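You operate a simulated robot arm through the tools that you are given. There is no shell and no other tool.

You are at the controls of a simulated robot arm. One attempt, no reset.

TASK
Put things in order on the top of the sheet table. At the end: the grey pad stands on top of the brown carton with the green tape; the orange block stands on top of the green sample bobbin; the screen pack from the top of the sheet table stands where the grey pad stood; one of the brake shoes from the top of the sheet table is on top of the blue sample bobbin; whatever was shut is shut again. Leave all else as you found it, and nothing knocked over. Set down upright: brake shoe.

It is judged by the outcome, as a careful person would: the job done as asked, and still so three seconds after it is handed in. It fails if anything else is knocked over, pushed out of place, dropped, spilled or broken. Flat cloth is picked up by pressing the open fingertips on it (5 to 10 N) and closing them slowly along it; thin cloth reads only 2 to 8 mm in the jaws.

THE ROBOT
A 7-joint arm with a two-finger parallel gripper, fixed in place. Base frame: the origin is at the foot of the arm, x ahead of it, y to its left, z up; the work surface is at about z = 0. Units: mm, rad, N and s.
With the tool pointing down near the work surface it reaches from about 220 to 580 mm from the base axis. Its first joint turns from -1.152 to 1.152 rad. Payload 2.5 kg.
The tool frame sits at the grasp point between the pads (the TCP): z along the fingers, y along the line on which they close. The tips reach 23 mm beyond it. The gripper opens to 94 mm. The fingers are 38 mm wide and 10 mm thick; the gripper's body (54 by 96 mm) begins 39 mm behind the TCP.
Orientation is that of the tool frame in the base frame, as [roll, pitch, yaw] about the fixed x, y, z axes, in that order (R = Rz(yaw) Ry(pitch) Rx(roll)). With the fingers straight down and closing along the base's y, the tool's x points along the base's -x, its y along +y and its z along -z.

THE INTERFACE
- The arm moves only by the tool step_arm. Its argument "moves" is one flat list of numbers, 6 for each row, row after row: the shift along the tool's x, y, z in m, then the turn, a rotation vector about the tool's x, y, z in rad. In form: [dx, dy, dz, wx, wy, wz, dx, dy, dz, wx, wy, wz, ...]. A call has 1 to 20 rows; each row shifts and turns the commanded pose from where the row before left it, along the tool's axes as they then stand. "grip" is the finger opening in m, from 0 to 0.094, set as the call begins (left out, the last holds). Rows are played at 5 a second. More than 50 mm and 0.15 rad between two rows, or a gripper value outside its range, and nothing of the call is played. Where a pose cannot be reached the arm comes as near as it can. A force on the tool above 40 N (or 10 N above the force at the start of the call, whichever is more), or a blocked arm, ends the call early, and 0.2 s more pass. Each finger travels about 108 mm/s and halts on what it meets, pressing with about 31 N; the grip force reading is that of the motor and also rises with nothing between the fingers. The clock runs only during rows and for 0.2 s after the last one: add rows that do not move to give the fingers time. The reply holds the time, the measured pose of the TCP, the force on the tool along the base axes, the opening and the grip force, in the units named above and with some noise, with the torque about the TCP (base axes, N m) and any sound that the robot's microphone picked up.
- Cameras (640 x 400 px; columns grow to the right, rows downward): "scene" is fixed at [99.7, -397.6, 543.8]; the picture's right is [0.94, -0.35, 0.00], its down [-0.21, -0.55, -0.81] and it looks along [0.28, 0.75, -0.59] (base axes); focal length 344 px, centre (320, 200). "wrist" rides on the gripper at [86, 16, -74] in the tool frame; the picture's right is [-0.18, 0.98, 0.00], its down [-0.58, -0.11, -0.81] and it looks along [-0.79, -0.15, 0.59] (tool axes); focal length 243 px, centre (320, 200). There is no depth. A picture from a camera that has moved, and an enlarged one, comes with that camera's place and axes in the base frame and with its lens.
- camera(camera): a new picture of that camera. No time passes.
- enlarge(camera, box): a new picture of the part [left, top, right, bottom] of that camera's present view, enlarged. No time passes.
- job_done(): hands the job in; it is judged then, once.

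Places have to be worked out from the pictures, the camera data and where the tool is seen. Open the gripper and draw the arm clear of the work before you hand the job in, unless the task says otherwise.

The tools are called by a JSON object that holds its "name" and its "arguments". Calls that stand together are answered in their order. step_arm: Moves the arm, as the interface text tells. Its arguments: {"type":"object","properties":{"moves":{"type":"array","items":{"type":"number"}},"grip":{"type":"number"}},"required":["moves"]} The other tools are called the same way: camera (camera) takes a picture; enlarge (camera, box) takes an enlarged picture of a part of a camera's view; job_done () hands the job in.

At the start:

```text
time_s: 0.0
tcp_pos: [369.0, 215.3, 271.2]
ee_rot: [3.14, -0.001, 3.141]
wrist_force: [0.4, 0.6, -0.5]
ft_torque: [0.0, 0.0, 0.0]
width: 94.2
gripper_force: 0.0
```

scene: 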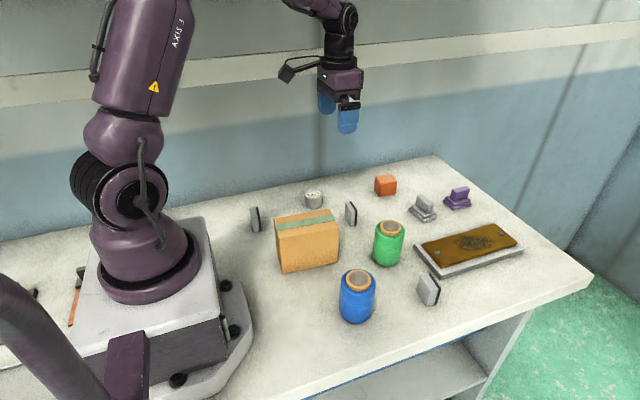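
wrist: 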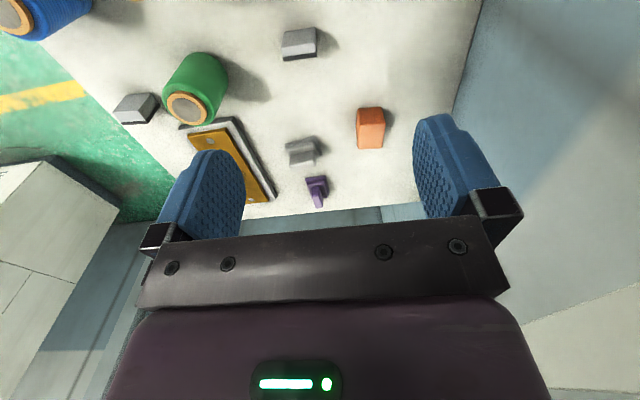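

I start by looking closely at the scene from both cameras before moving anything.

{"name": "enlarge", "arguments": {"camera": "scene", "box": [230, 160, 390, 260]}}

{"name": "enlarge", "arguments": {"camera": "scene", "box": [360, 160, 540, 290]}}

{"name": "enlarge", "arguments": {"camera": "scene", "box": [260, 240, 460, 350]}}

{"name": "enlarge", "arguments": {"camera": "scene", "box": [0, 200, 320, 400]}}

```text
4.00 times, centred on (310, 210) of scene
camera zoom: at [99.7, -397.6, 543.8], right [0.94, -0.35, 0.0], down [-0.21, -0.55, -0.81], along [0.28, 0.75, -0.59], focal length 1377 px, centre (360, 160)
```

zoom: 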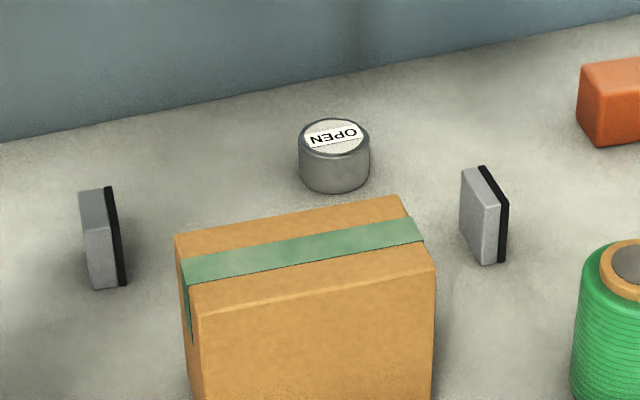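

```text
3.08 times, centred on (450, 225) of scene
camera zoom: at [99.7, -397.6, 543.8], right [0.94, -0.35, 0.0], down [-0.21, -0.55, -0.81], along [0.28, 0.75, -0.59], focal length 1059 px, centre (-80, 123)
```

zoom: 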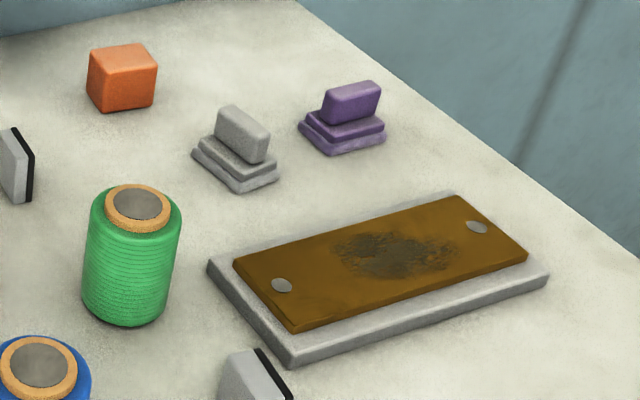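

```text
3.20 times, centred on (360, 295) of scene
camera zoom: at [99.7, -397.6, 543.8], right [0.94, -0.35, 0.0], down [-0.21, -0.55, -0.81], along [0.28, 0.75, -0.59], focal length 1102 px, centre (192, -104)
```

zoom: 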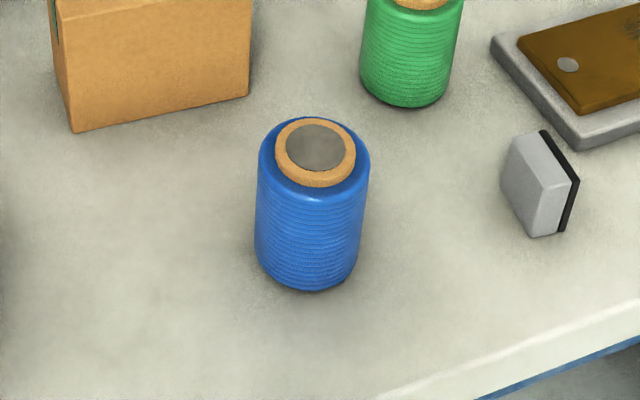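

```text
2.00 times, centred on (160, 300) of scene
camera zoom: at [99.7, -397.6, 543.8], right [0.94, -0.35, 0.0], down [-0.21, -0.55, -0.81], along [0.28, 0.75, -0.59], focal length 688 px, centre (640, 0)
```

zoom: 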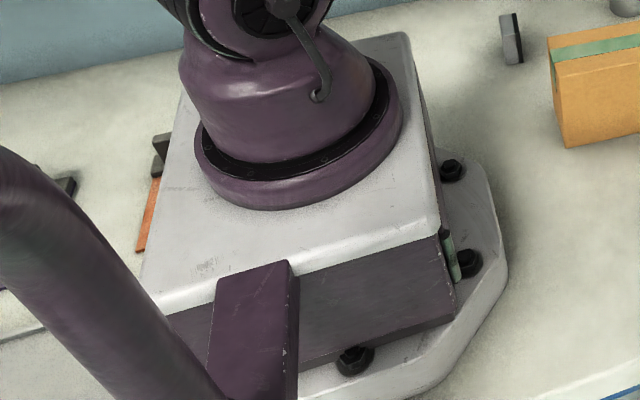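

The scene shows three grey/black blocks (brake shoes), a grey and a purple stepped pad, an orange block, a round metal can/disc labelled OPEN, two bobbins and a carton. I need a closer look at the round item and the far items, so I move the wrist camera back over the near-left area at a safe height.

{"name": "step_arm", "arguments": {"moves": [0.03, 0.019, 0.018, 0, 0, 0, 0.03, 0.019, 0.018, 0, 0, 0, 0.03, 0.019, 0.018, 0, 0, 0, 0.029, 0.018, 0.017, 0, 0, 0, 0, 0, 0, 0, 0, 0], "grip": 0.094}}

{"name": "camera", "arguments": {"camera": "wrist"}}

{"name": "camera", "arguments": {"camera": "scene"}}

```text
time_s: 1.4
tcp_pos: [273.7, 265.3, 201.1]
ee_rot: [-3.129, 0.011, 3.053]
wrist_force: [0.1, 0.0, 0.2]
ft_torque: [-0.01, 0.0, 0.01]
width: 94.1
gripper_force: 0.0
stopped in row 5: the arm was blocked; the commanded pose is now the measured one
```

```text
taken
camera wrist: at [187.8, 290.3, 274.9], right [0.27, 0.96, -0.01], down [0.56, -0.15, 0.81], along [0.78, -0.22, -0.58], focal length 243 px, centre (320, 200)
```

wrist: 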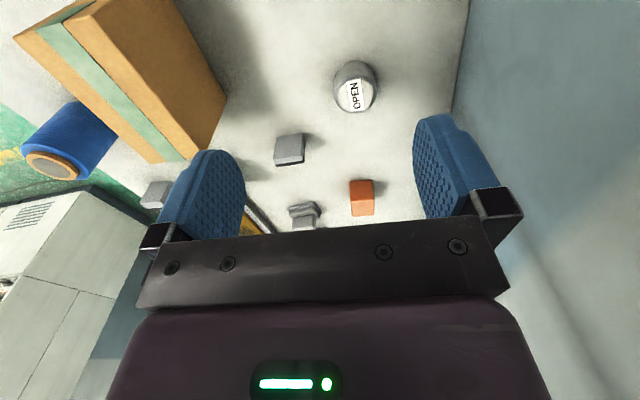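

```text
taken
```

scene: 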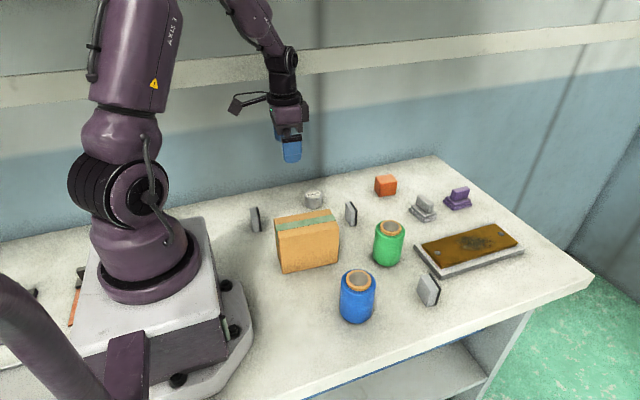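

The arm stopped short at about (274, 265) with a slight yaw change, likely a joint limit. I look closely at the round item and the others from here.

{"name": "enlarge", "arguments": {"camera": "wrist", "box": [310, 40, 400, 130]}}

{"name": "enlarge", "arguments": {"camera": "wrist", "box": [230, 110, 410, 240]}}

{"name": "enlarge", "arguments": {"camera": "wrist", "box": [0, 60, 220, 220]}}

```text
4.44 times, centred on (355, 85) of wrist
camera zoom: at [187.8, 290.3, 274.9], right [0.27, 0.96, -0.01], down [0.56, -0.15, 0.81], along [0.78, -0.22, -0.58], focal length 1078 px, centre (164, 711)
```

zoom: 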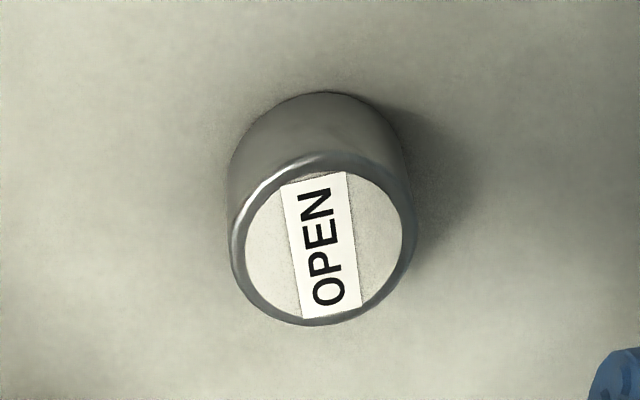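

```text
3.08 times, centred on (320, 175) of wrist
camera zoom: at [187.8, 290.3, 274.9], right [0.27, 0.96, -0.01], down [0.56, -0.15, 0.81], along [0.78, -0.22, -0.58], focal length 746 px, centre (320, 277)
```

zoom: 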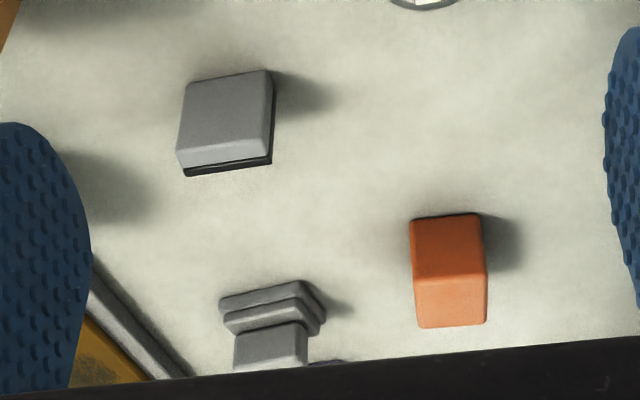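

```text
2.50 times, centred on (110, 140) of wrist
camera zoom: at [187.8, 290.3, 274.9], right [0.27, 0.96, -0.01], down [0.56, -0.15, 0.81], along [0.78, -0.22, -0.58], focal length 606 px, centre (845, 350)
```

zoom: 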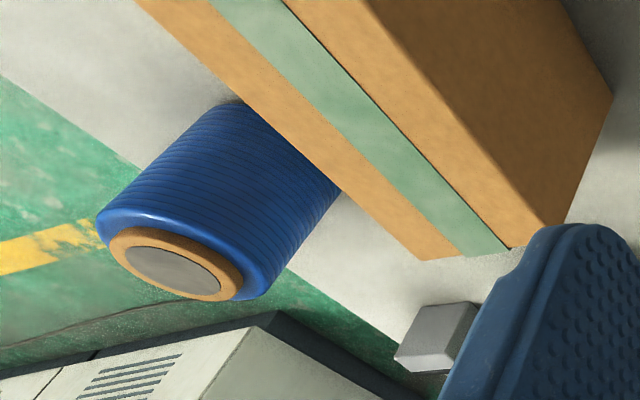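

The round metal-rimmed item is about 47 mm across and 26 mm high and is the only candidate for the screen pack. Now I straighten the wrist and move to about (480, 150, 160) to view the grey pad and orange block closely.

{"name": "step_arm", "arguments": {"moves": [-0.02, -0.01, 0, -0.0126, 0.011, -0.088, -0.0343, -0.0192, 0.0, 0, 0, 0, -0.0343, -0.0192, 0.0, 0, 0, 0, -0.0343, -0.0192, 0.01, 0, 0, 0, -0.0343, -0.0192, 0.01, 0, 0, 0, -0.0343, -0.0192, 0.01, 0, 0, 0, -0.015, -0.01, 0.01, 0, 0, 0, 0, 0, 0, 0, 0, 0, 0, 0, 0, 0, 0, 0]}}

{"name": "camera", "arguments": {"camera": "wrist"}}

```text
time_s: 3.4
tcp_pos: [479.8, 149.7, 159.1]
ee_rot: [3.141, -0.002, -3.135]
wrist_force: [0.2, -0.6, 0.8]
ft_torque: [0.0, 0.02, 0.02]
width: 93.9
gripper_force: 0.2
```

```text
taken
camera wrist: at [391.4, 166.2, 234.9], right [0.18, 0.98, 0.0], down [0.58, -0.11, 0.8], along [0.79, -0.14, -0.59], focal length 243 px, centre (320, 200)
```

wrist: 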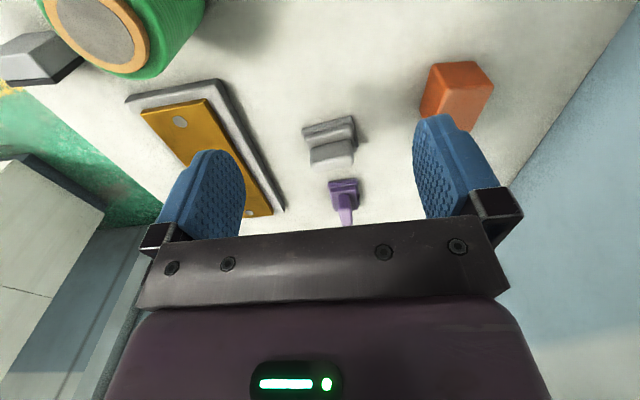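

{"name": "enlarge", "arguments": {"camera": "wrist", "box": [270, 90, 400, 230]}}

{"name": "enlarge", "arguments": {"camera": "wrist", "box": [400, 40, 520, 130]}}

{"name": "enlarge", "arguments": {"camera": "wrist", "box": [0, 0, 290, 220]}}

```text
2.86 times, centred on (335, 160) of wrist
camera zoom: at [391.4, 166.2, 234.9], right [0.18, 0.98, 0.0], down [0.58, -0.11, 0.8], along [0.79, -0.14, -0.59], focal length 693 px, centre (277, 314)
```

zoom: 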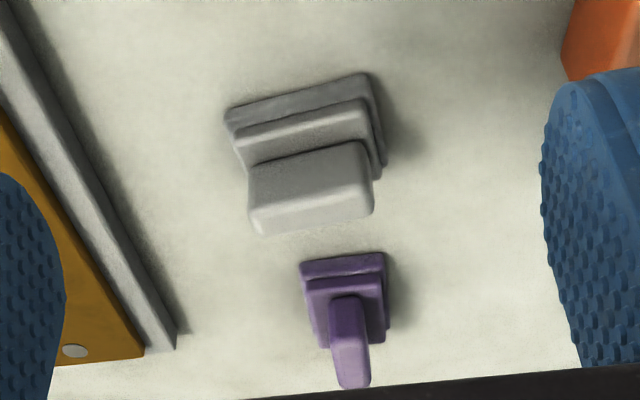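

```text
4.44 times, centred on (460, 85) of wrist
camera zoom: at [391.4, 166.2, 234.9], right [0.18, 0.98, 0.0], down [0.58, -0.11, 0.8], along [0.79, -0.14, -0.59], focal length 1078 px, centre (-302, 711)
```

zoom: 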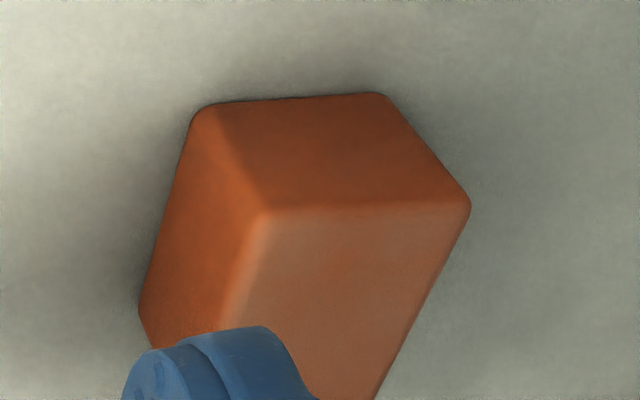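

```text
1.82 times, centred on (145, 110) of wrist
camera zoom: at [391.4, 166.2, 234.9], right [0.18, 0.98, 0.0], down [0.58, -0.11, 0.8], along [0.79, -0.14, -0.59], focal length 441 px, centre (638, 364)
```

zoom: 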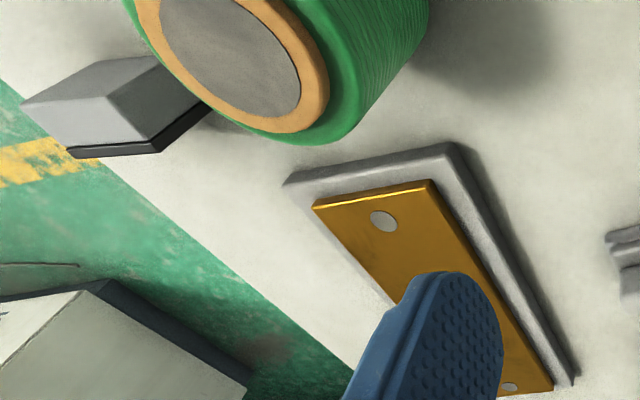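

The grey pad sits at about (582, 146), roughly 58 x 40 mm at the base with a fin on top about 46 mm long; the orange block is near (545, 265). I zoom in further for exact edges.

{"name": "enlarge", "arguments": {"camera": "wrist", "box": [295, 105, 365, 175]}}

{"name": "enlarge", "arguments": {"camera": "scene", "box": [400, 180, 480, 230]}}

{"name": "enlarge", "arguments": {"camera": "scene", "box": [360, 165, 410, 205]}}

```text
5.71 times, centred on (330, 140) of wrist
camera zoom: at [391.4, 166.2, 234.9], right [0.18, 0.98, 0.0], down [0.58, -0.11, 0.8], along [0.79, -0.14, -0.59], focal length 1386 px, centre (263, 543)
```

zoom: 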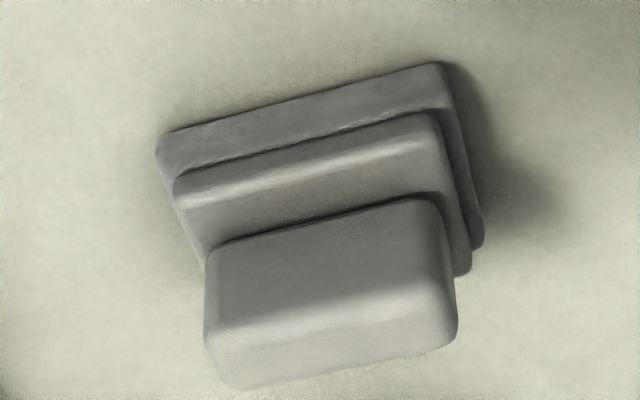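

```text
8.00 times, centred on (440, 205) of scene
camera zoom: at [99.7, -397.6, 543.8], right [0.94, -0.35, 0.0], down [-0.21, -0.55, -0.81], along [0.28, 0.75, -0.59], focal length 2754 px, centre (-640, 160)
```

zoom: 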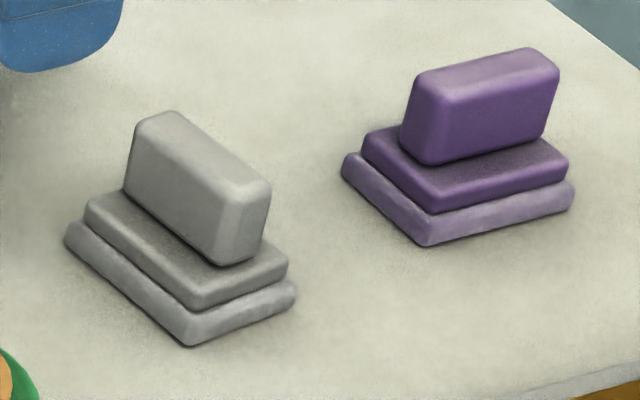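

```text
10.00 times, centred on (385, 185) of scene
camera zoom: at [99.7, -397.6, 543.8], right [0.94, -0.35, 0.0], down [-0.21, -0.55, -0.81], along [0.28, 0.75, -0.59], focal length 3442 px, centre (-330, 350)
```

zoom: 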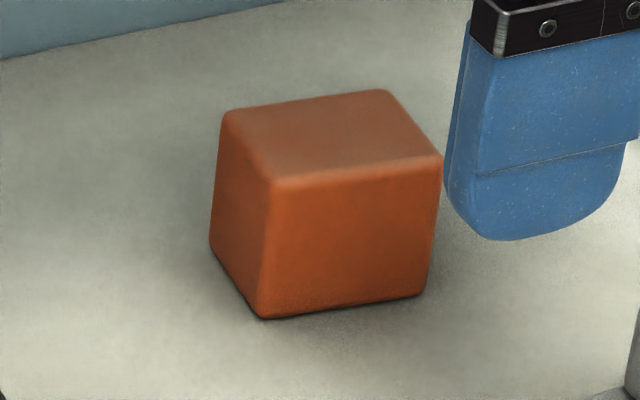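

The pad's long axis is turned about 7.4° from base y, centre about (582, 146), fin top at about z = 46. I turn the tool to match, lean it 0.2 rad outward to gain reach, and go above the pad.

{"name": "step_arm", "arguments": {"moves": [0, 0, 0, 0, 0, -0.123, 0, 0, 0, 0, -0.1, 0, 0, 0, 0, 0, -0.1, 0, -0.0303, -0.0057, 0.0194, 0, 0, 0, -0.0303, -0.0057, 0.0194, 0, 0, 0, -0.0303, -0.0058, 0.0194, 0, 0, 0, 0, 0, 0, 0, 0, 0, 0, 0, 0, 0, 0, 0], "grip": 0.08}}

{"name": "camera", "arguments": {"camera": "wrist"}}

{"name": "camera", "arguments": {"camera": "scene"}}

```text
time_s: 5.2
tcp_pos: [579.8, 145.4, 121.1]
ee_rot: [3.138, 0.198, -3.016]
wrist_force: [0.1, 1.3, 0.6]
ft_torque: [0.02, 0.02, -0.03]
width: 80.0
gripper_force: 0.0
```

```text
taken
camera wrist: at [478.5, 148.9, 178.6], right [0.05, 1.0, 0.04], down [0.42, -0.06, 0.9], along [0.9, -0.03, -0.42], focal length 243 px, centre (320, 200)
```

wrist: 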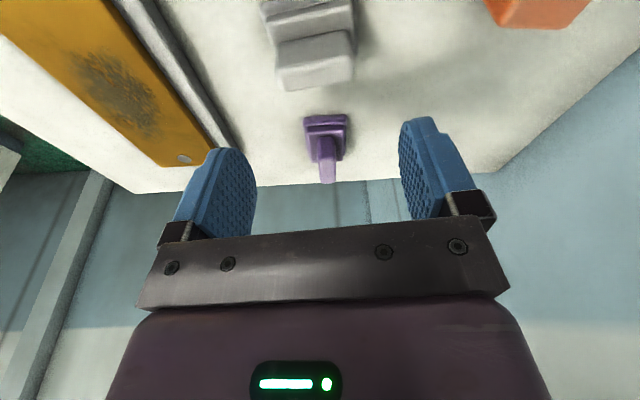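

```text
taken
```

scene: 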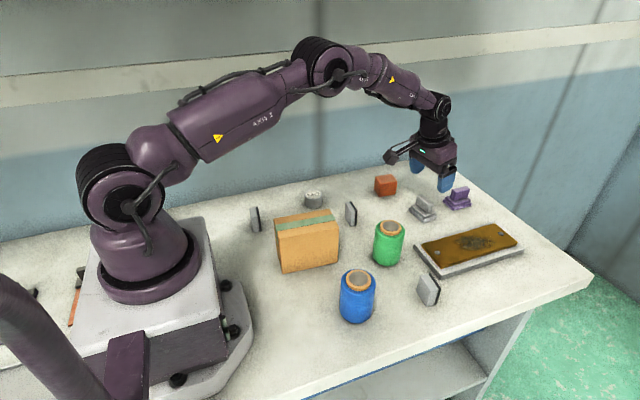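

The pose is reached. I zoom on the pad from here to refine its place before descending.

{"name": "enlarge", "arguments": {"camera": "wrist", "box": [250, 0, 370, 100]}}

{"name": "enlarge", "arguments": {"camera": "scene", "box": [390, 130, 490, 230]}}

```text
4.00 times, centred on (310, 50) of wrist
camera zoom: at [478.5, 148.9, 178.6], right [0.05, 1.0, 0.04], down [0.42, -0.06, 0.9], along [0.9, -0.03, -0.42], focal length 970 px, centre (360, 800)
```

zoom: 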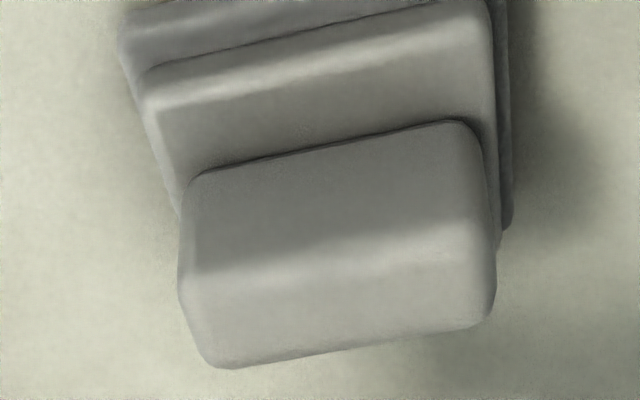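

```text
4.00 times, centred on (440, 180) of scene
camera zoom: at [99.7, -397.6, 543.8], right [0.94, -0.35, 0.0], down [-0.21, -0.55, -0.81], along [0.28, 0.75, -0.59], focal length 1377 px, centre (-160, 280)
```

zoom: 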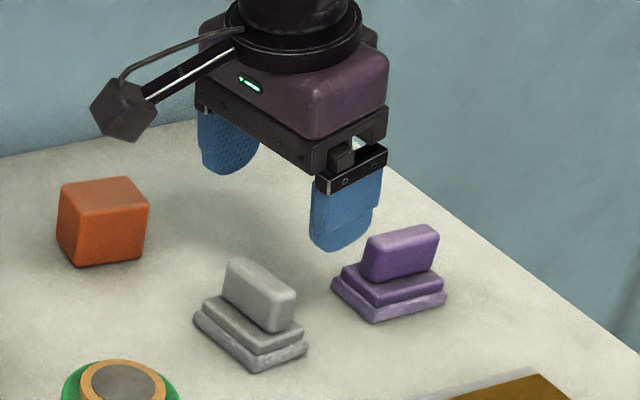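

The fin is centred at about (582, 145.5), 47 mm long, from z = 20 to 46. I descend straight down 71 mm so the fingertips straddle the fin ends just above the second step.

{"name": "step_arm", "arguments": {"moves": [0.0035, 0, 0.0174, 0, 0, 0, 0.0035, 0, 0.0174, 0, 0, 0, 0.0035, 0, 0.0174, 0, 0, 0, 0.0035, 0, 0.0174, 0, 0, 0, 0, 0, 0, 0, 0, 0]}}

{"name": "camera", "arguments": {"camera": "wrist"}}

{"name": "enlarge", "arguments": {"camera": "scene", "box": [390, 150, 470, 230]}}

```text
time_s: 6.4
tcp_pos: [579.7, 147.6, 50.1]
ee_rot: [3.138, 0.198, -3.016]
wrist_force: [-0.4, -0.1, -0.6]
ft_torque: [-0.01, -0.02, 0.0]
width: 80.0
gripper_force: 0.1
```

```text
taken
camera wrist: at [478.9, 150.6, 106.8], right [0.05, 1.0, 0.04], down [0.42, -0.06, 0.9], along [0.91, -0.03, -0.42], focal length 243 px, centre (320, 200)
```

wrist: 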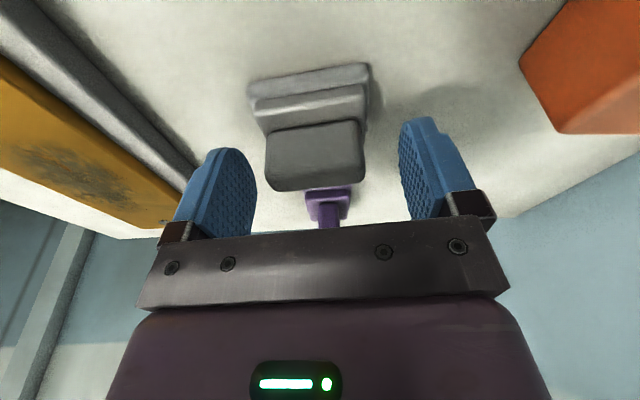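

```text
5.00 times, centred on (430, 190) of scene
camera zoom: at [99.7, -397.6, 543.8], right [0.94, -0.35, 0.0], down [-0.21, -0.55, -0.81], along [0.28, 0.75, -0.59], focal length 1721 px, centre (-230, 250)
```

zoom: 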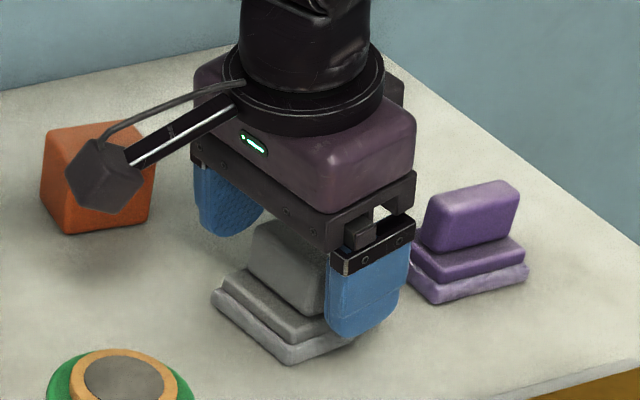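

The fingers straddle the fin with clearance on both sides. I close in two stages onto the fin.

{"name": "step_arm", "arguments": {"moves": [0, 0, 0, 0, 0, 0, 0, 0, 0, 0, 0, 0], "grip": 0.053}}

{"name": "step_arm", "arguments": {"moves": [0, 0, 0, 0, 0, 0, 0, 0, 0, 0, 0, 0, 0, 0, 0, 0, 0, 0], "grip": 0.035}}

{"name": "camera", "arguments": {"camera": "wrist"}}

```text
time_s: 7.0
tcp_pos: [579.8, 146.7, 51.2]
ee_rot: [3.139, 0.198, -3.013]
wrist_force: [0.0, 0.0, 0.4]
ft_torque: [-0.01, -0.02, 0.01]
width: 52.9
gripper_force: 0.0
```

```text
time_s: 7.8
tcp_pos: [580.0, 146.9, 50.7]
ee_rot: [3.139, 0.2, -3.015]
wrist_force: [0.1, -0.5, 0.2]
ft_torque: [0.0, -0.03, -0.03]
width: 47.4
gripper_force: 31.0
```

```text
taken
camera wrist: at [478.9, 150.6, 107.0], right [0.05, 1.0, 0.04], down [0.42, -0.06, 0.9], along [0.91, -0.03, -0.42], focal length 243 px, centre (320, 200)
```

wrist: 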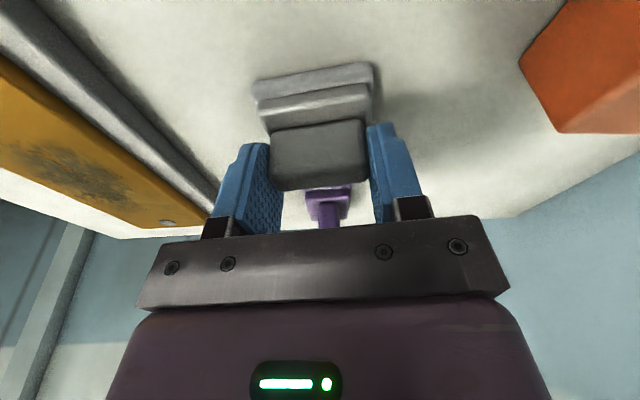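

Grip is firm at 47.4 mm and 31 N. I lift the pad straight up and check it hangs level.

{"name": "step_arm", "arguments": {"moves": [-0.002, 0, -0.0098, 0, 0, 0, -0.004, 0, -0.0196, 0, 0, 0, -0.006, 0, -0.0294, 0, 0, 0, -0.006, 0, -0.0294, 0, 0, 0, -0.006, 0, -0.0294, 0, 0, 0, 0, 0, 0, 0, 0, 0]}}

{"name": "camera", "arguments": {"camera": "wrist"}}

{"name": "camera", "arguments": {"camera": "scene"}}

```text
time_s: 9.2
tcp_pos: [582.0, 145.3, 170.1]
ee_rot: [3.138, 0.197, -3.015]
wrist_force: [0.3, -0.6, -0.7]
ft_torque: [0.0, -0.03, 0.03]
width: 47.5
gripper_force: 31.0
```

```text
taken
camera wrist: at [480.0, 148.9, 226.6], right [0.05, 1.0, 0.04], down [0.42, -0.06, 0.9], along [0.9, -0.03, -0.42], focal length 243 px, centre (320, 200)
```

wrist: 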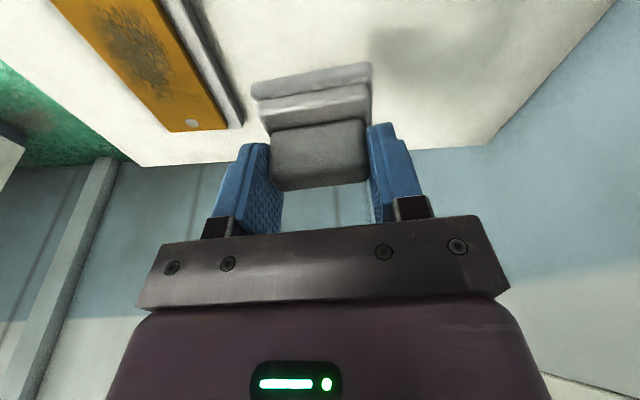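

```text
taken
```

scene: 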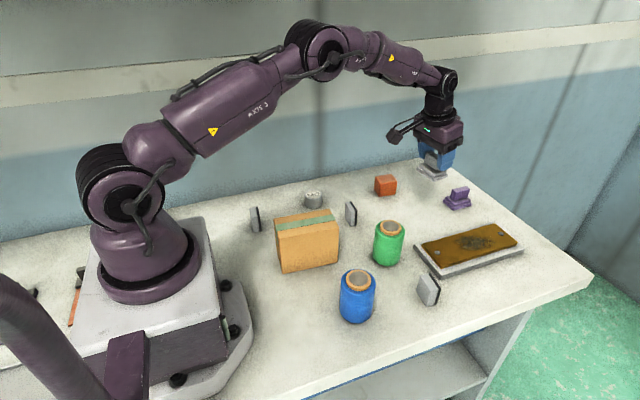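

The pad is held level. Before crossing I take a precise look at the carton in the scene view.

{"name": "enlarge", "arguments": {"camera": "scene", "box": [262, 200, 358, 280]}}

{"name": "enlarge", "arguments": {"camera": "scene", "box": [410, 120, 480, 190]}}

```text
5.00 times, centred on (310, 240) of scene
camera zoom: at [99.7, -397.6, 543.8], right [0.94, -0.35, 0.0], down [-0.21, -0.55, -0.81], along [0.28, 0.75, -0.59], focal length 1721 px, centre (370, 0)
```

zoom: 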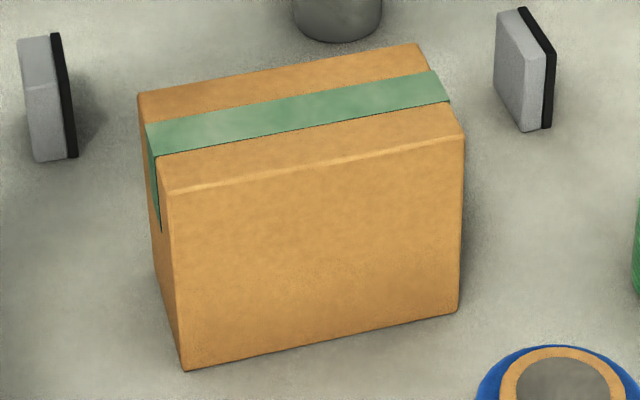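

```text
5.71 times, centred on (445, 155) of scene
camera zoom: at [99.7, -397.6, 543.8], right [0.94, -0.35, 0.0], down [-0.21, -0.55, -0.81], along [0.28, 0.75, -0.59], focal length 1967 px, centre (-394, 457)
```

zoom: 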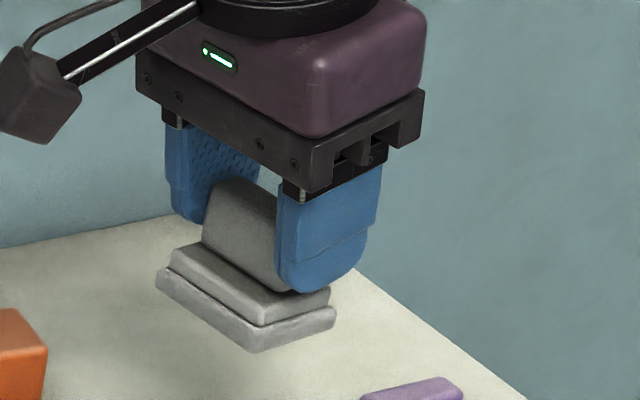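

The carton top is about 118 x 61 mm, centred near (259, 108) at z = 100. I carry the pad inward at height, then turn it to line up with the carton.

{"name": "step_arm", "arguments": {"moves": [0.031, 0.0008, -0.0105, 0, 0, 0, 0.031, 0.0008, -0.0105, 0, 0, 0, 0.031, 0.0008, -0.0105, 0, 0, 0, 0.031, 0.0008, -0.0105, 0, 0, 0, 0.031, 0.0008, -0.0105, 0, 0, 0, 0.031, 0.0008, -0.0105, 0, 0, 0, 0.031, 0.0008, -0.0077, 0, 0, 0, 0.031, 0.0008, -0.0077, 0, 0, 0, 0, 0, 0, 0, 0, 0]}}

{"name": "camera", "arguments": {"camera": "wrist"}}

{"name": "camera", "arguments": {"camera": "scene"}}

```text
time_s: 11.2
tcp_pos: [323.4, 119.4, 197.2]
ee_rot: [3.138, 0.198, -3.015]
wrist_force: [0.2, -0.6, -1.3]
ft_torque: [-0.01, -0.01, 0.01]
width: 47.4
gripper_force: 31.1
```

```text
taken
camera wrist: at [222.5, 122.9, 255.3], right [0.05, 1.0, 0.04], down [0.42, -0.06, 0.91], along [0.91, -0.03, -0.42], focal length 243 px, centre (320, 200)
```

wrist: 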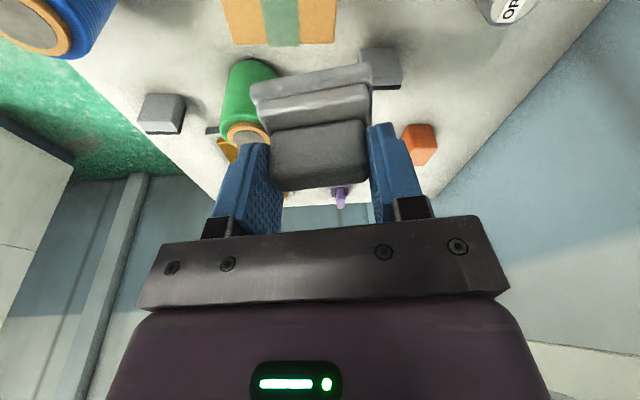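

```text
taken
```

scene: 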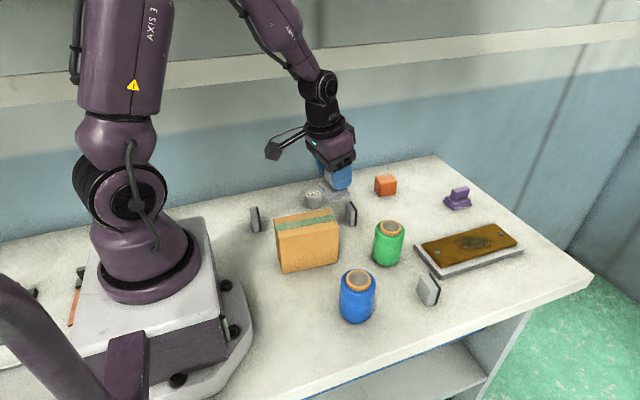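

The carton's far end is now visible in the wrist view. I turn the pad to the carton's direction and move over its centre, keeping height.

{"name": "step_arm", "arguments": {"moves": [0, 0, 0, 0.0193, 0, 0.096, 0, 0, 0, 0.0193, 0, 0.096, 0.0196, -0.0059, -0.0039, 0, 0, 0, 0.0196, -0.0059, -0.0039, 0, 0, 0, 0.0196, -0.0059, -0.0039, 0, 0, 0, 0, 0, 0, 0, 0, 0]}}

{"name": "camera", "arguments": {"camera": "wrist"}}

{"name": "enlarge", "arguments": {"camera": "wrist", "box": [200, 0, 420, 130]}}

{"name": "enlarge", "arguments": {"camera": "scene", "box": [240, 120, 370, 280]}}

```text
time_s: 12.6
tcp_pos: [263.6, 105.2, 198.7]
ee_rot: [3.14, 0.197, 3.073]
wrist_force: [-0.1, 1.2, -0.8]
ft_torque: [-0.04, 0.01, -0.01]
width: 47.4
gripper_force: 31.0
```

```text
taken
camera wrist: at [164.4, 128.2, 255.1], right [0.25, 0.97, 0.04], down [0.4, -0.14, 0.9], along [0.88, -0.21, -0.42], focal length 243 px, centre (320, 200)
```

wrist: 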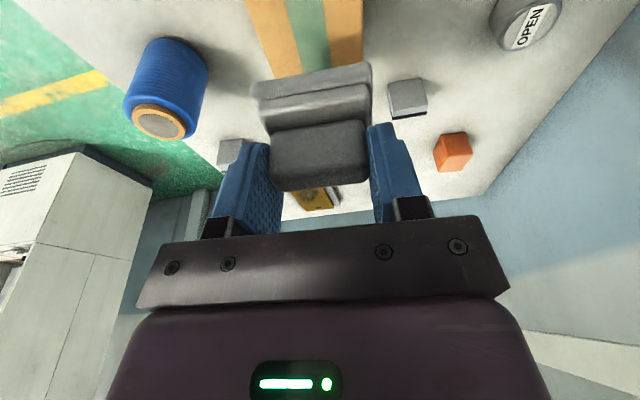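

```text
2.91 times, centred on (310, 65) of wrist
camera zoom: at [164.4, 128.2, 255.1], right [0.25, 0.97, 0.04], down [0.4, -0.14, 0.9], along [0.88, -0.21, -0.42], focal length 706 px, centre (349, 593)
```

zoom: 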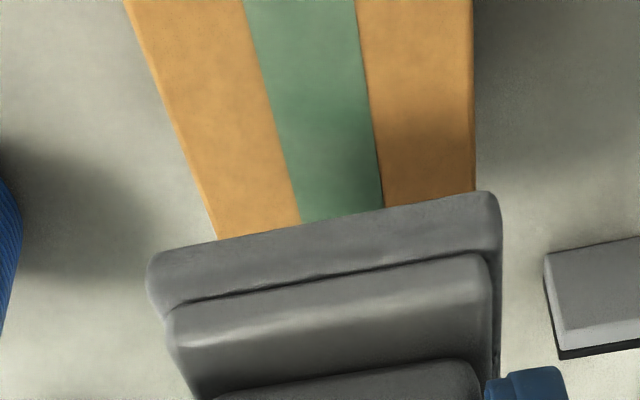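

```text
2.50 times, centred on (305, 200) of scene
camera zoom: at [99.7, -397.6, 543.8], right [0.94, -0.35, 0.0], down [-0.21, -0.55, -0.81], along [0.28, 0.75, -0.59], focal length 861 px, centre (358, 200)
```

zoom: 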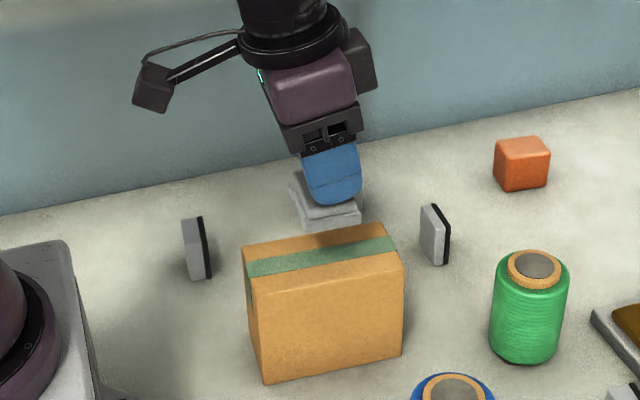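

Wrist view puts the carton top centre at about (259, 105) and its direction matches the pad within a degree. I descend to a few millimetres above the top.

{"name": "step_arm", "arguments": {"moves": [0.0037, 0, 0.0105, 0, 0, 0, 0.0037, 0, 0.0105, 0, 0, 0, 0.0022, 0, 0.0108, 0, 0, 0, 0.0018, 0, 0.0089, 0, 0, 0, 0, 0, 0, 0, 0, 0]}}

{"name": "enlarge", "arguments": {"camera": "scene", "box": [240, 160, 370, 280]}}

{"name": "camera", "arguments": {"camera": "wrist"}}

```text
time_s: 13.8
tcp_pos: [261.0, 107.6, 156.4]
ee_rot: [3.139, 0.197, 3.07]
wrist_force: [-0.6, -0.2, -1.0]
ft_torque: [0.02, -0.07, 0.03]
width: 47.1
gripper_force: 30.4
```

```text
3.33 times, centred on (305, 220) of scene
camera zoom: at [99.7, -397.6, 543.8], right [0.94, -0.35, 0.0], down [-0.21, -0.55, -0.81], along [0.28, 0.75, -0.59], focal length 1147 px, centre (370, 133)
```

zoom: 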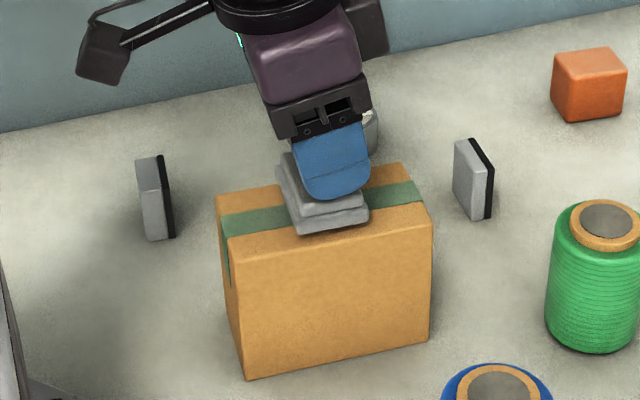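

```text
taken
camera wrist: at [161.6, 129.9, 213.1], right [0.25, 0.97, 0.04], down [0.4, -0.14, 0.9], along [0.88, -0.21, -0.42], focal length 243 px, centre (320, 200)
```

wrist: 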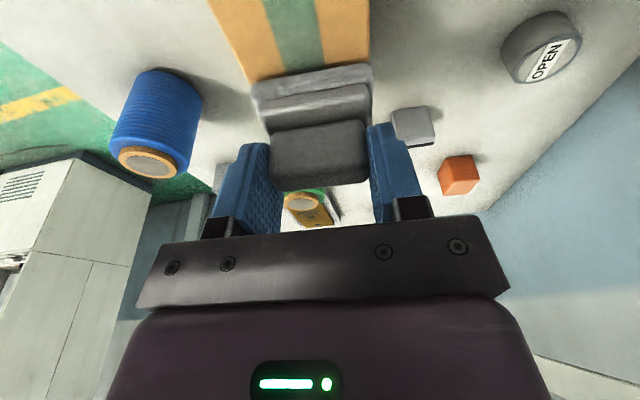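

{"name": "enlarge", "arguments": {"camera": "wrist", "box": [220, 20, 400, 130]}}

```text
3.56 times, centred on (310, 75) of wrist
camera zoom: at [161.6, 129.9, 213.1], right [0.25, 0.97, 0.04], down [0.4, -0.14, 0.9], along [0.88, -0.21, -0.42], focal length 863 px, centre (356, 644)
```

zoom: 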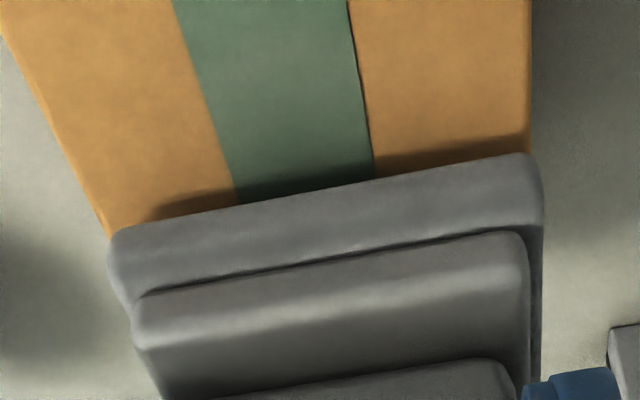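

The pad is nearly centred across the carton (within about 1 mm). I shift 1 mm toward -y and lower in small steps, watching the force.

{"name": "step_arm", "arguments": {"moves": [0.0002, -0.001, 0.001, 0, 0, 0, 0.0002, 0, 0.001, 0, 0, 0, 0.0002, 0, 0.001, 0, 0, 0, 0, 0, 0, 0, 0, 0]}}

{"name": "step_arm", "arguments": {"moves": [0.0002, 0, 0.001, 0, 0, 0, 0.0002, 0, 0.001, 0, 0, 0, 0, 0, 0, 0, 0, 0]}}

```text
time_s: 14.8
tcp_pos: [258.6, 105.6, 153.9]
ee_rot: [3.139, 0.197, 3.073]
wrist_force: [0.7, -0.1, -1.0]
ft_torque: [-0.02, 0.0, -0.01]
width: 47.5
gripper_force: 31.1
```

```text
time_s: 15.6
tcp_pos: [261.0, 105.5, 150.4]
ee_rot: [3.138, 0.199, 3.073]
wrist_force: [0.1, 0.4, -1.1]
ft_torque: [0.05, -0.03, 0.03]
width: 47.6
gripper_force: 31.4
```

No contact force yet; I continue down in 1 mm steps.

{"name": "step_arm", "arguments": {"moves": [0.0002, 0, 0.001, 0, 0, 0, 0, 0, 0, 0, 0, 0]}}

{"name": "step_arm", "arguments": {"moves": [0.0002, 0, 0.001, 0, 0, 0, 0, 0, 0, 0, 0, 0]}}

{"name": "enlarge", "arguments": {"camera": "scene", "box": [280, 190, 340, 240]}}

```text
time_s: 16.2
tcp_pos: [259.9, 105.3, 150.1]
ee_rot: [3.138, 0.198, 3.074]
wrist_force: [-1.8, -0.9, 5.8]
ft_torque: [-0.16, 0.07, -0.06]
width: 47.3
gripper_force: 31.1
```

```text
time_s: 16.8
tcp_pos: [260.9, 105.4, 148.2]
ee_rot: [3.138, 0.2, 3.072]
wrist_force: [-7.6, -4.2, 38.6]
ft_torque: [-0.17, 0.11, -0.01]
width: 47.6
gripper_force: 31.3
```

```text
8.00 times, centred on (310, 215) of scene
camera zoom: at [99.6, -397.7, 543.8], right [0.94, -0.35, 0.0], down [-0.21, -0.55, -0.81], along [0.28, 0.75, -0.59], focal length 2754 px, centre (400, 80)
```

zoom: 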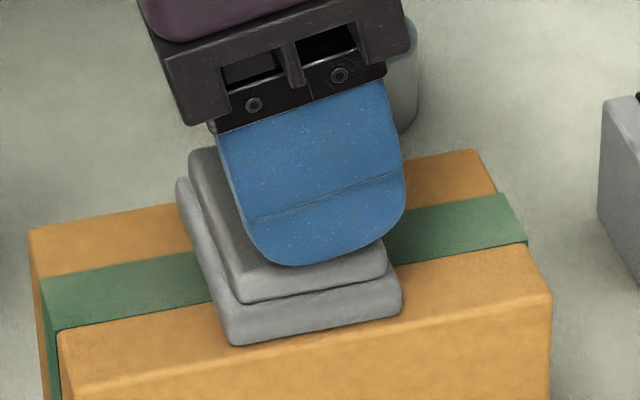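

Contact is made with 38 N, so I ease back up 1 mm before releasing.

{"name": "step_arm", "arguments": {"moves": [-0.0002, 0, -0.001, 0, 0, 0, 0, 0, 0, 0, 0, 0]}}

{"name": "step_arm", "arguments": {"moves": [0, 0, 0, 0, 0, 0, 0, 0, 0, 0, 0, 0], "grip": 0.055}}

{"name": "step_arm", "arguments": {"moves": [0, 0, 0, 0, 0, 0, 0, 0, 0, 0, 0, 0], "grip": 0.075}}

{"name": "camera", "arguments": {"camera": "wrist"}}

{"name": "enlarge", "arguments": {"camera": "scene", "box": [280, 180, 340, 240]}}

```text
time_s: 17.4
tcp_pos: [260.2, 106.0, 149.2]
ee_rot: [3.138, 0.199, 3.07]
wrist_force: [3.9, 0.1, 7.6]
ft_torque: [0.03, -0.41, -0.08]
width: 47.6
gripper_force: 30.6
```

```text
time_s: 18.0
tcp_pos: [260.0, 105.6, 148.8]
ee_rot: [3.139, 0.196, 3.074]
wrist_force: [-0.9, -0.4, -0.1]
ft_torque: [-0.02, -0.02, -0.01]
width: 55.2
gripper_force: 0.0
```

```text
time_s: 18.6
tcp_pos: [260.4, 106.2, 149.6]
ee_rot: [3.14, 0.198, 3.072]
wrist_force: [-0.4, 0.4, 0.6]
ft_torque: [-0.01, -0.03, -0.05]
width: 75.0
gripper_force: 0.1
```

```text
taken
camera wrist: at [161.3, 128.7, 206.5], right [0.25, 0.97, 0.04], down [0.4, -0.14, 0.9], along [0.88, -0.21, -0.42], focal length 243 px, centre (320, 200)
```

wrist: 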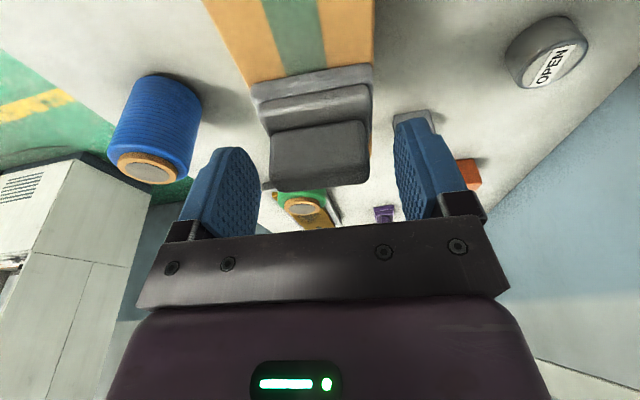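

```text
6.67 times, centred on (310, 210) of scene
camera zoom: at [99.7, -397.6, 543.8], right [0.94, -0.35, 0.0], down [-0.21, -0.55, -0.81], along [0.28, 0.75, -0.59], focal length 2295 px, centre (387, 133)
```

zoom: 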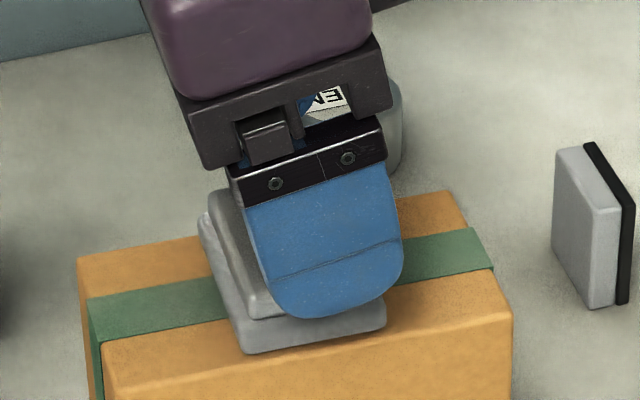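

The pad stands released on the carton. I lift straight up clear, then turn toward the round screen pack near (338, 287) and approach above it with the same outward lean.

{"name": "step_arm", "arguments": {"moves": [-0.002, 0, -0.0098, 0, 0, 0, -0.0059, 0, -0.0294, 0, 0, 0, -0.0059, 0, -0.0294, 0, 0, 0, 0, 0, 0, 0, 0, 0]}}

{"name": "step_arm", "arguments": {"moves": [0, 0, 0, -0.0266, 0, -0.1324, 0, 0, 0, -0.0266, 0, -0.1324, -0.0178, 0.0327, 0.008, 0, 0, 0, -0.0178, 0.0327, 0.0178, 0, 0, 0, -0.0178, 0.0327, 0.0178, 0, 0, 0, -0.0178, 0.0327, 0.0178, 0, 0, 0, 0, 0, 0, 0, 0, 0]}}

{"name": "camera", "arguments": {"camera": "wrist"}}

{"name": "camera", "arguments": {"camera": "scene"}}

```text
time_s: 19.6
tcp_pos: [261.7, 104.8, 221.3]
ee_rot: [3.137, 0.197, 3.072]
wrist_force: [-0.1, -0.2, 0.3]
ft_torque: [0.0, 0.0, 0.02]
width: 74.9
gripper_force: 0.0
```

```text
time_s: 21.2
tcp_pos: [314.2, 250.4, 171.5]
ee_rot: [3.138, 0.199, -2.942]
wrist_force: [-0.1, -0.3, 0.4]
ft_torque: [-0.02, -0.02, 0.05]
width: 74.8
gripper_force: 0.0
```

```text
taken
camera wrist: at [212.7, 246.9, 229.2], right [-0.02, 1.0, 0.04], down [0.42, -0.03, 0.9], along [0.91, 0.03, -0.42], focal length 243 px, centre (320, 200)
```

wrist: 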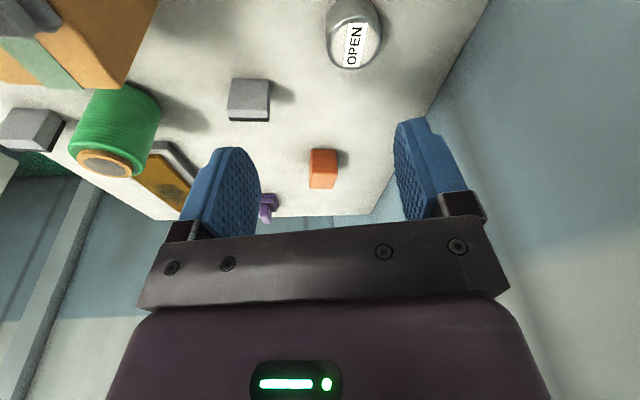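

```text
taken
```

scene: 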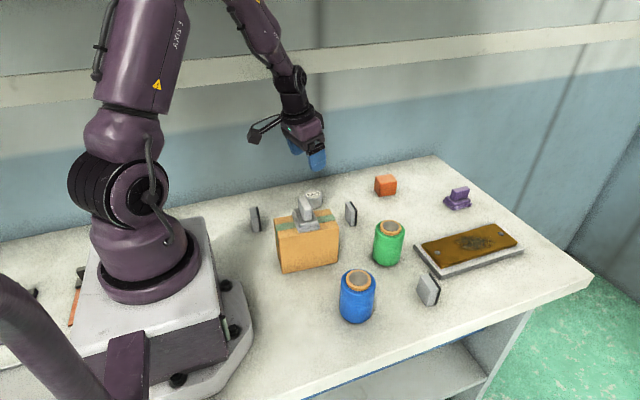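

{"name": "enlarge", "arguments": {"camera": "wrist", "box": [310, 0, 400, 80]}}

{"name": "enlarge", "arguments": {"camera": "scene", "box": [270, 180, 340, 250]}}

```text
5.00 times, centred on (355, 40) of wrist
camera zoom: at [212.7, 246.9, 229.2], right [-0.02, 1.0, 0.04], down [0.42, -0.03, 0.9], along [0.91, 0.03, -0.42], focal length 1213 px, centre (145, 1000)
```

zoom: 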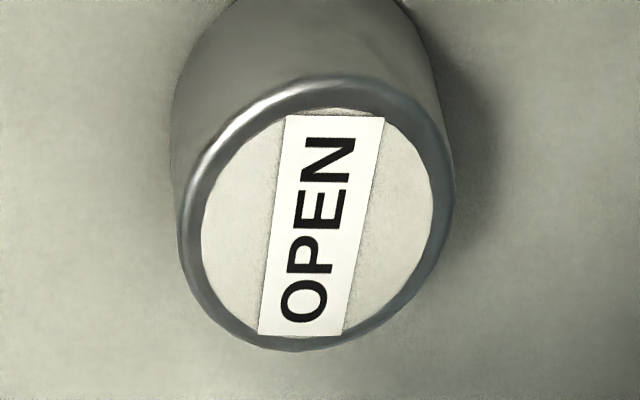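

```text
5.71 times, centred on (305, 215) of scene
camera zoom: at [99.7, -397.6, 543.8], right [0.94, -0.35, 0.0], down [-0.21, -0.55, -0.81], along [0.28, 0.75, -0.59], focal length 1967 px, centre (406, 114)
```

zoom: 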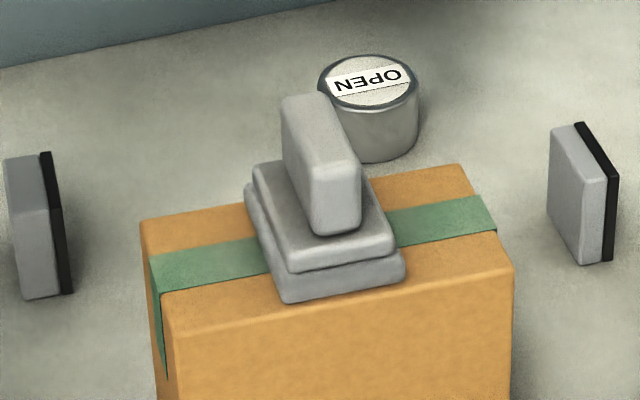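

The pad sits squarely on the carton. The screen pack is centred at about (339, 286), about 46 mm across and 28 mm high; I move over it at z = 80 and verify alignment.

{"name": "step_arm", "arguments": {"moves": [-0.0032, 0.01, 0.0318, 0, 0, 0, -0.0032, 0.01, 0.0318, 0, 0, 0, -0.0033, 0.01, 0.0317, 0, 0, 0, 0, 0, 0, 0, 0, 0]}}

{"name": "camera", "arguments": {"camera": "wrist"}}

{"name": "enlarge", "arguments": {"camera": "scene", "box": [260, 120, 360, 220]}}

```text
time_s: 22.2
tcp_pos: [333.5, 283.9, 81.3]
ee_rot: [3.138, 0.198, -2.941]
wrist_force: [0.2, -1.0, 0.2]
ft_torque: [0.0, 0.0, -0.03]
width: 74.7
gripper_force: 0.0
```

```text
taken
camera wrist: at [233.4, 280.6, 137.9], right [-0.02, 1.0, 0.04], down [0.42, -0.03, 0.91], along [0.91, 0.04, -0.42], focal length 243 px, centre (320, 200)
```

wrist: 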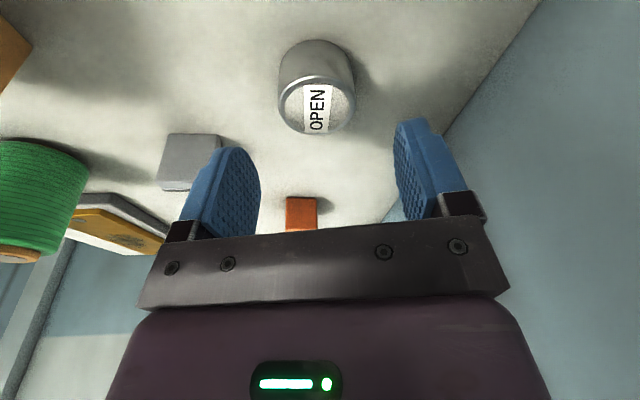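

```text
4.00 times, centred on (310, 170) of scene
camera zoom: at [99.7, -397.7, 543.7], right [0.94, -0.35, 0.0], down [-0.21, -0.55, -0.81], along [0.28, 0.75, -0.59], focal length 1377 px, centre (360, 320)
```

zoom: 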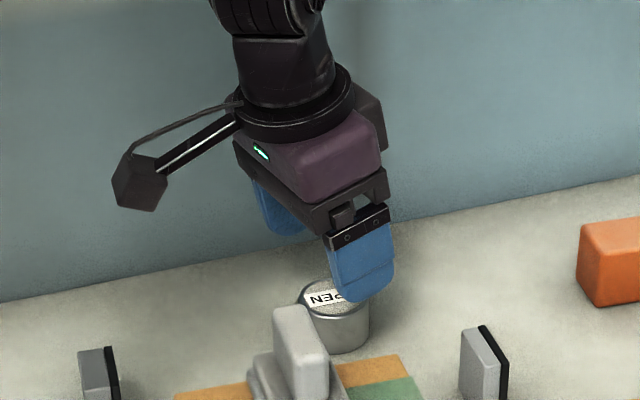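

Alignment is within about 1 mm laterally. I descend to TCP z = 34 with the fingers straddling the disc, then close in two stages.

{"name": "step_arm", "arguments": {"moves": [0.0024, 0, 0.0155, 0, 0, 0, 0.0024, 0, 0.0155, 0, 0, 0, 0.0024, 0, 0.0155, 0, 0, 0, 0, 0, 0, 0, 0, 0]}}

{"name": "step_arm", "arguments": {"moves": [0, 0, 0, 0, 0, 0, 0, 0, 0, 0, 0, 0], "grip": 0.053}}

{"name": "step_arm", "arguments": {"moves": [0, 0, 0, 0, 0, 0, 0, 0, 0, 0, 0, 0, 0, 0, 0, 0, 0, 0], "grip": 0.034}}

{"name": "camera", "arguments": {"camera": "wrist"}}

```text
time_s: 23.2
tcp_pos: [337.9, 284.2, 32.2]
ee_rot: [3.14, 0.194, -2.94]
wrist_force: [-0.5, -0.1, 0.7]
ft_torque: [-0.01, 0.0, 0.01]
width: 75.0
gripper_force: 0.0
```

```text
time_s: 23.8
tcp_pos: [338.5, 284.9, 33.7]
ee_rot: [3.14, 0.197, -2.94]
wrist_force: [0.5, 0.8, 0.4]
ft_torque: [-0.01, -0.02, 0.0]
width: 53.2
gripper_force: 0.1
```

```text
time_s: 24.6
tcp_pos: [337.9, 283.3, 33.6]
ee_rot: [3.139, 0.197, -2.941]
wrist_force: [0.3, 0.1, 0.3]
ft_torque: [-0.01, 0.0, -0.02]
width: 43.9
gripper_force: 30.6
```

```text
taken
camera wrist: at [236.4, 280.4, 90.4], right [-0.02, 1.0, 0.04], down [0.43, -0.03, 0.9], along [0.9, 0.03, -0.43], focal length 243 px, centre (320, 200)
```

wrist: 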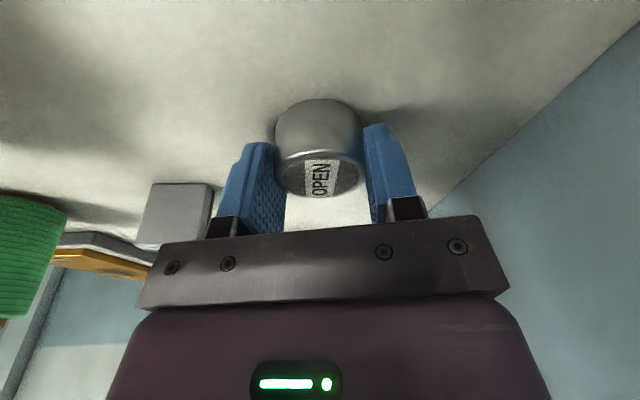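

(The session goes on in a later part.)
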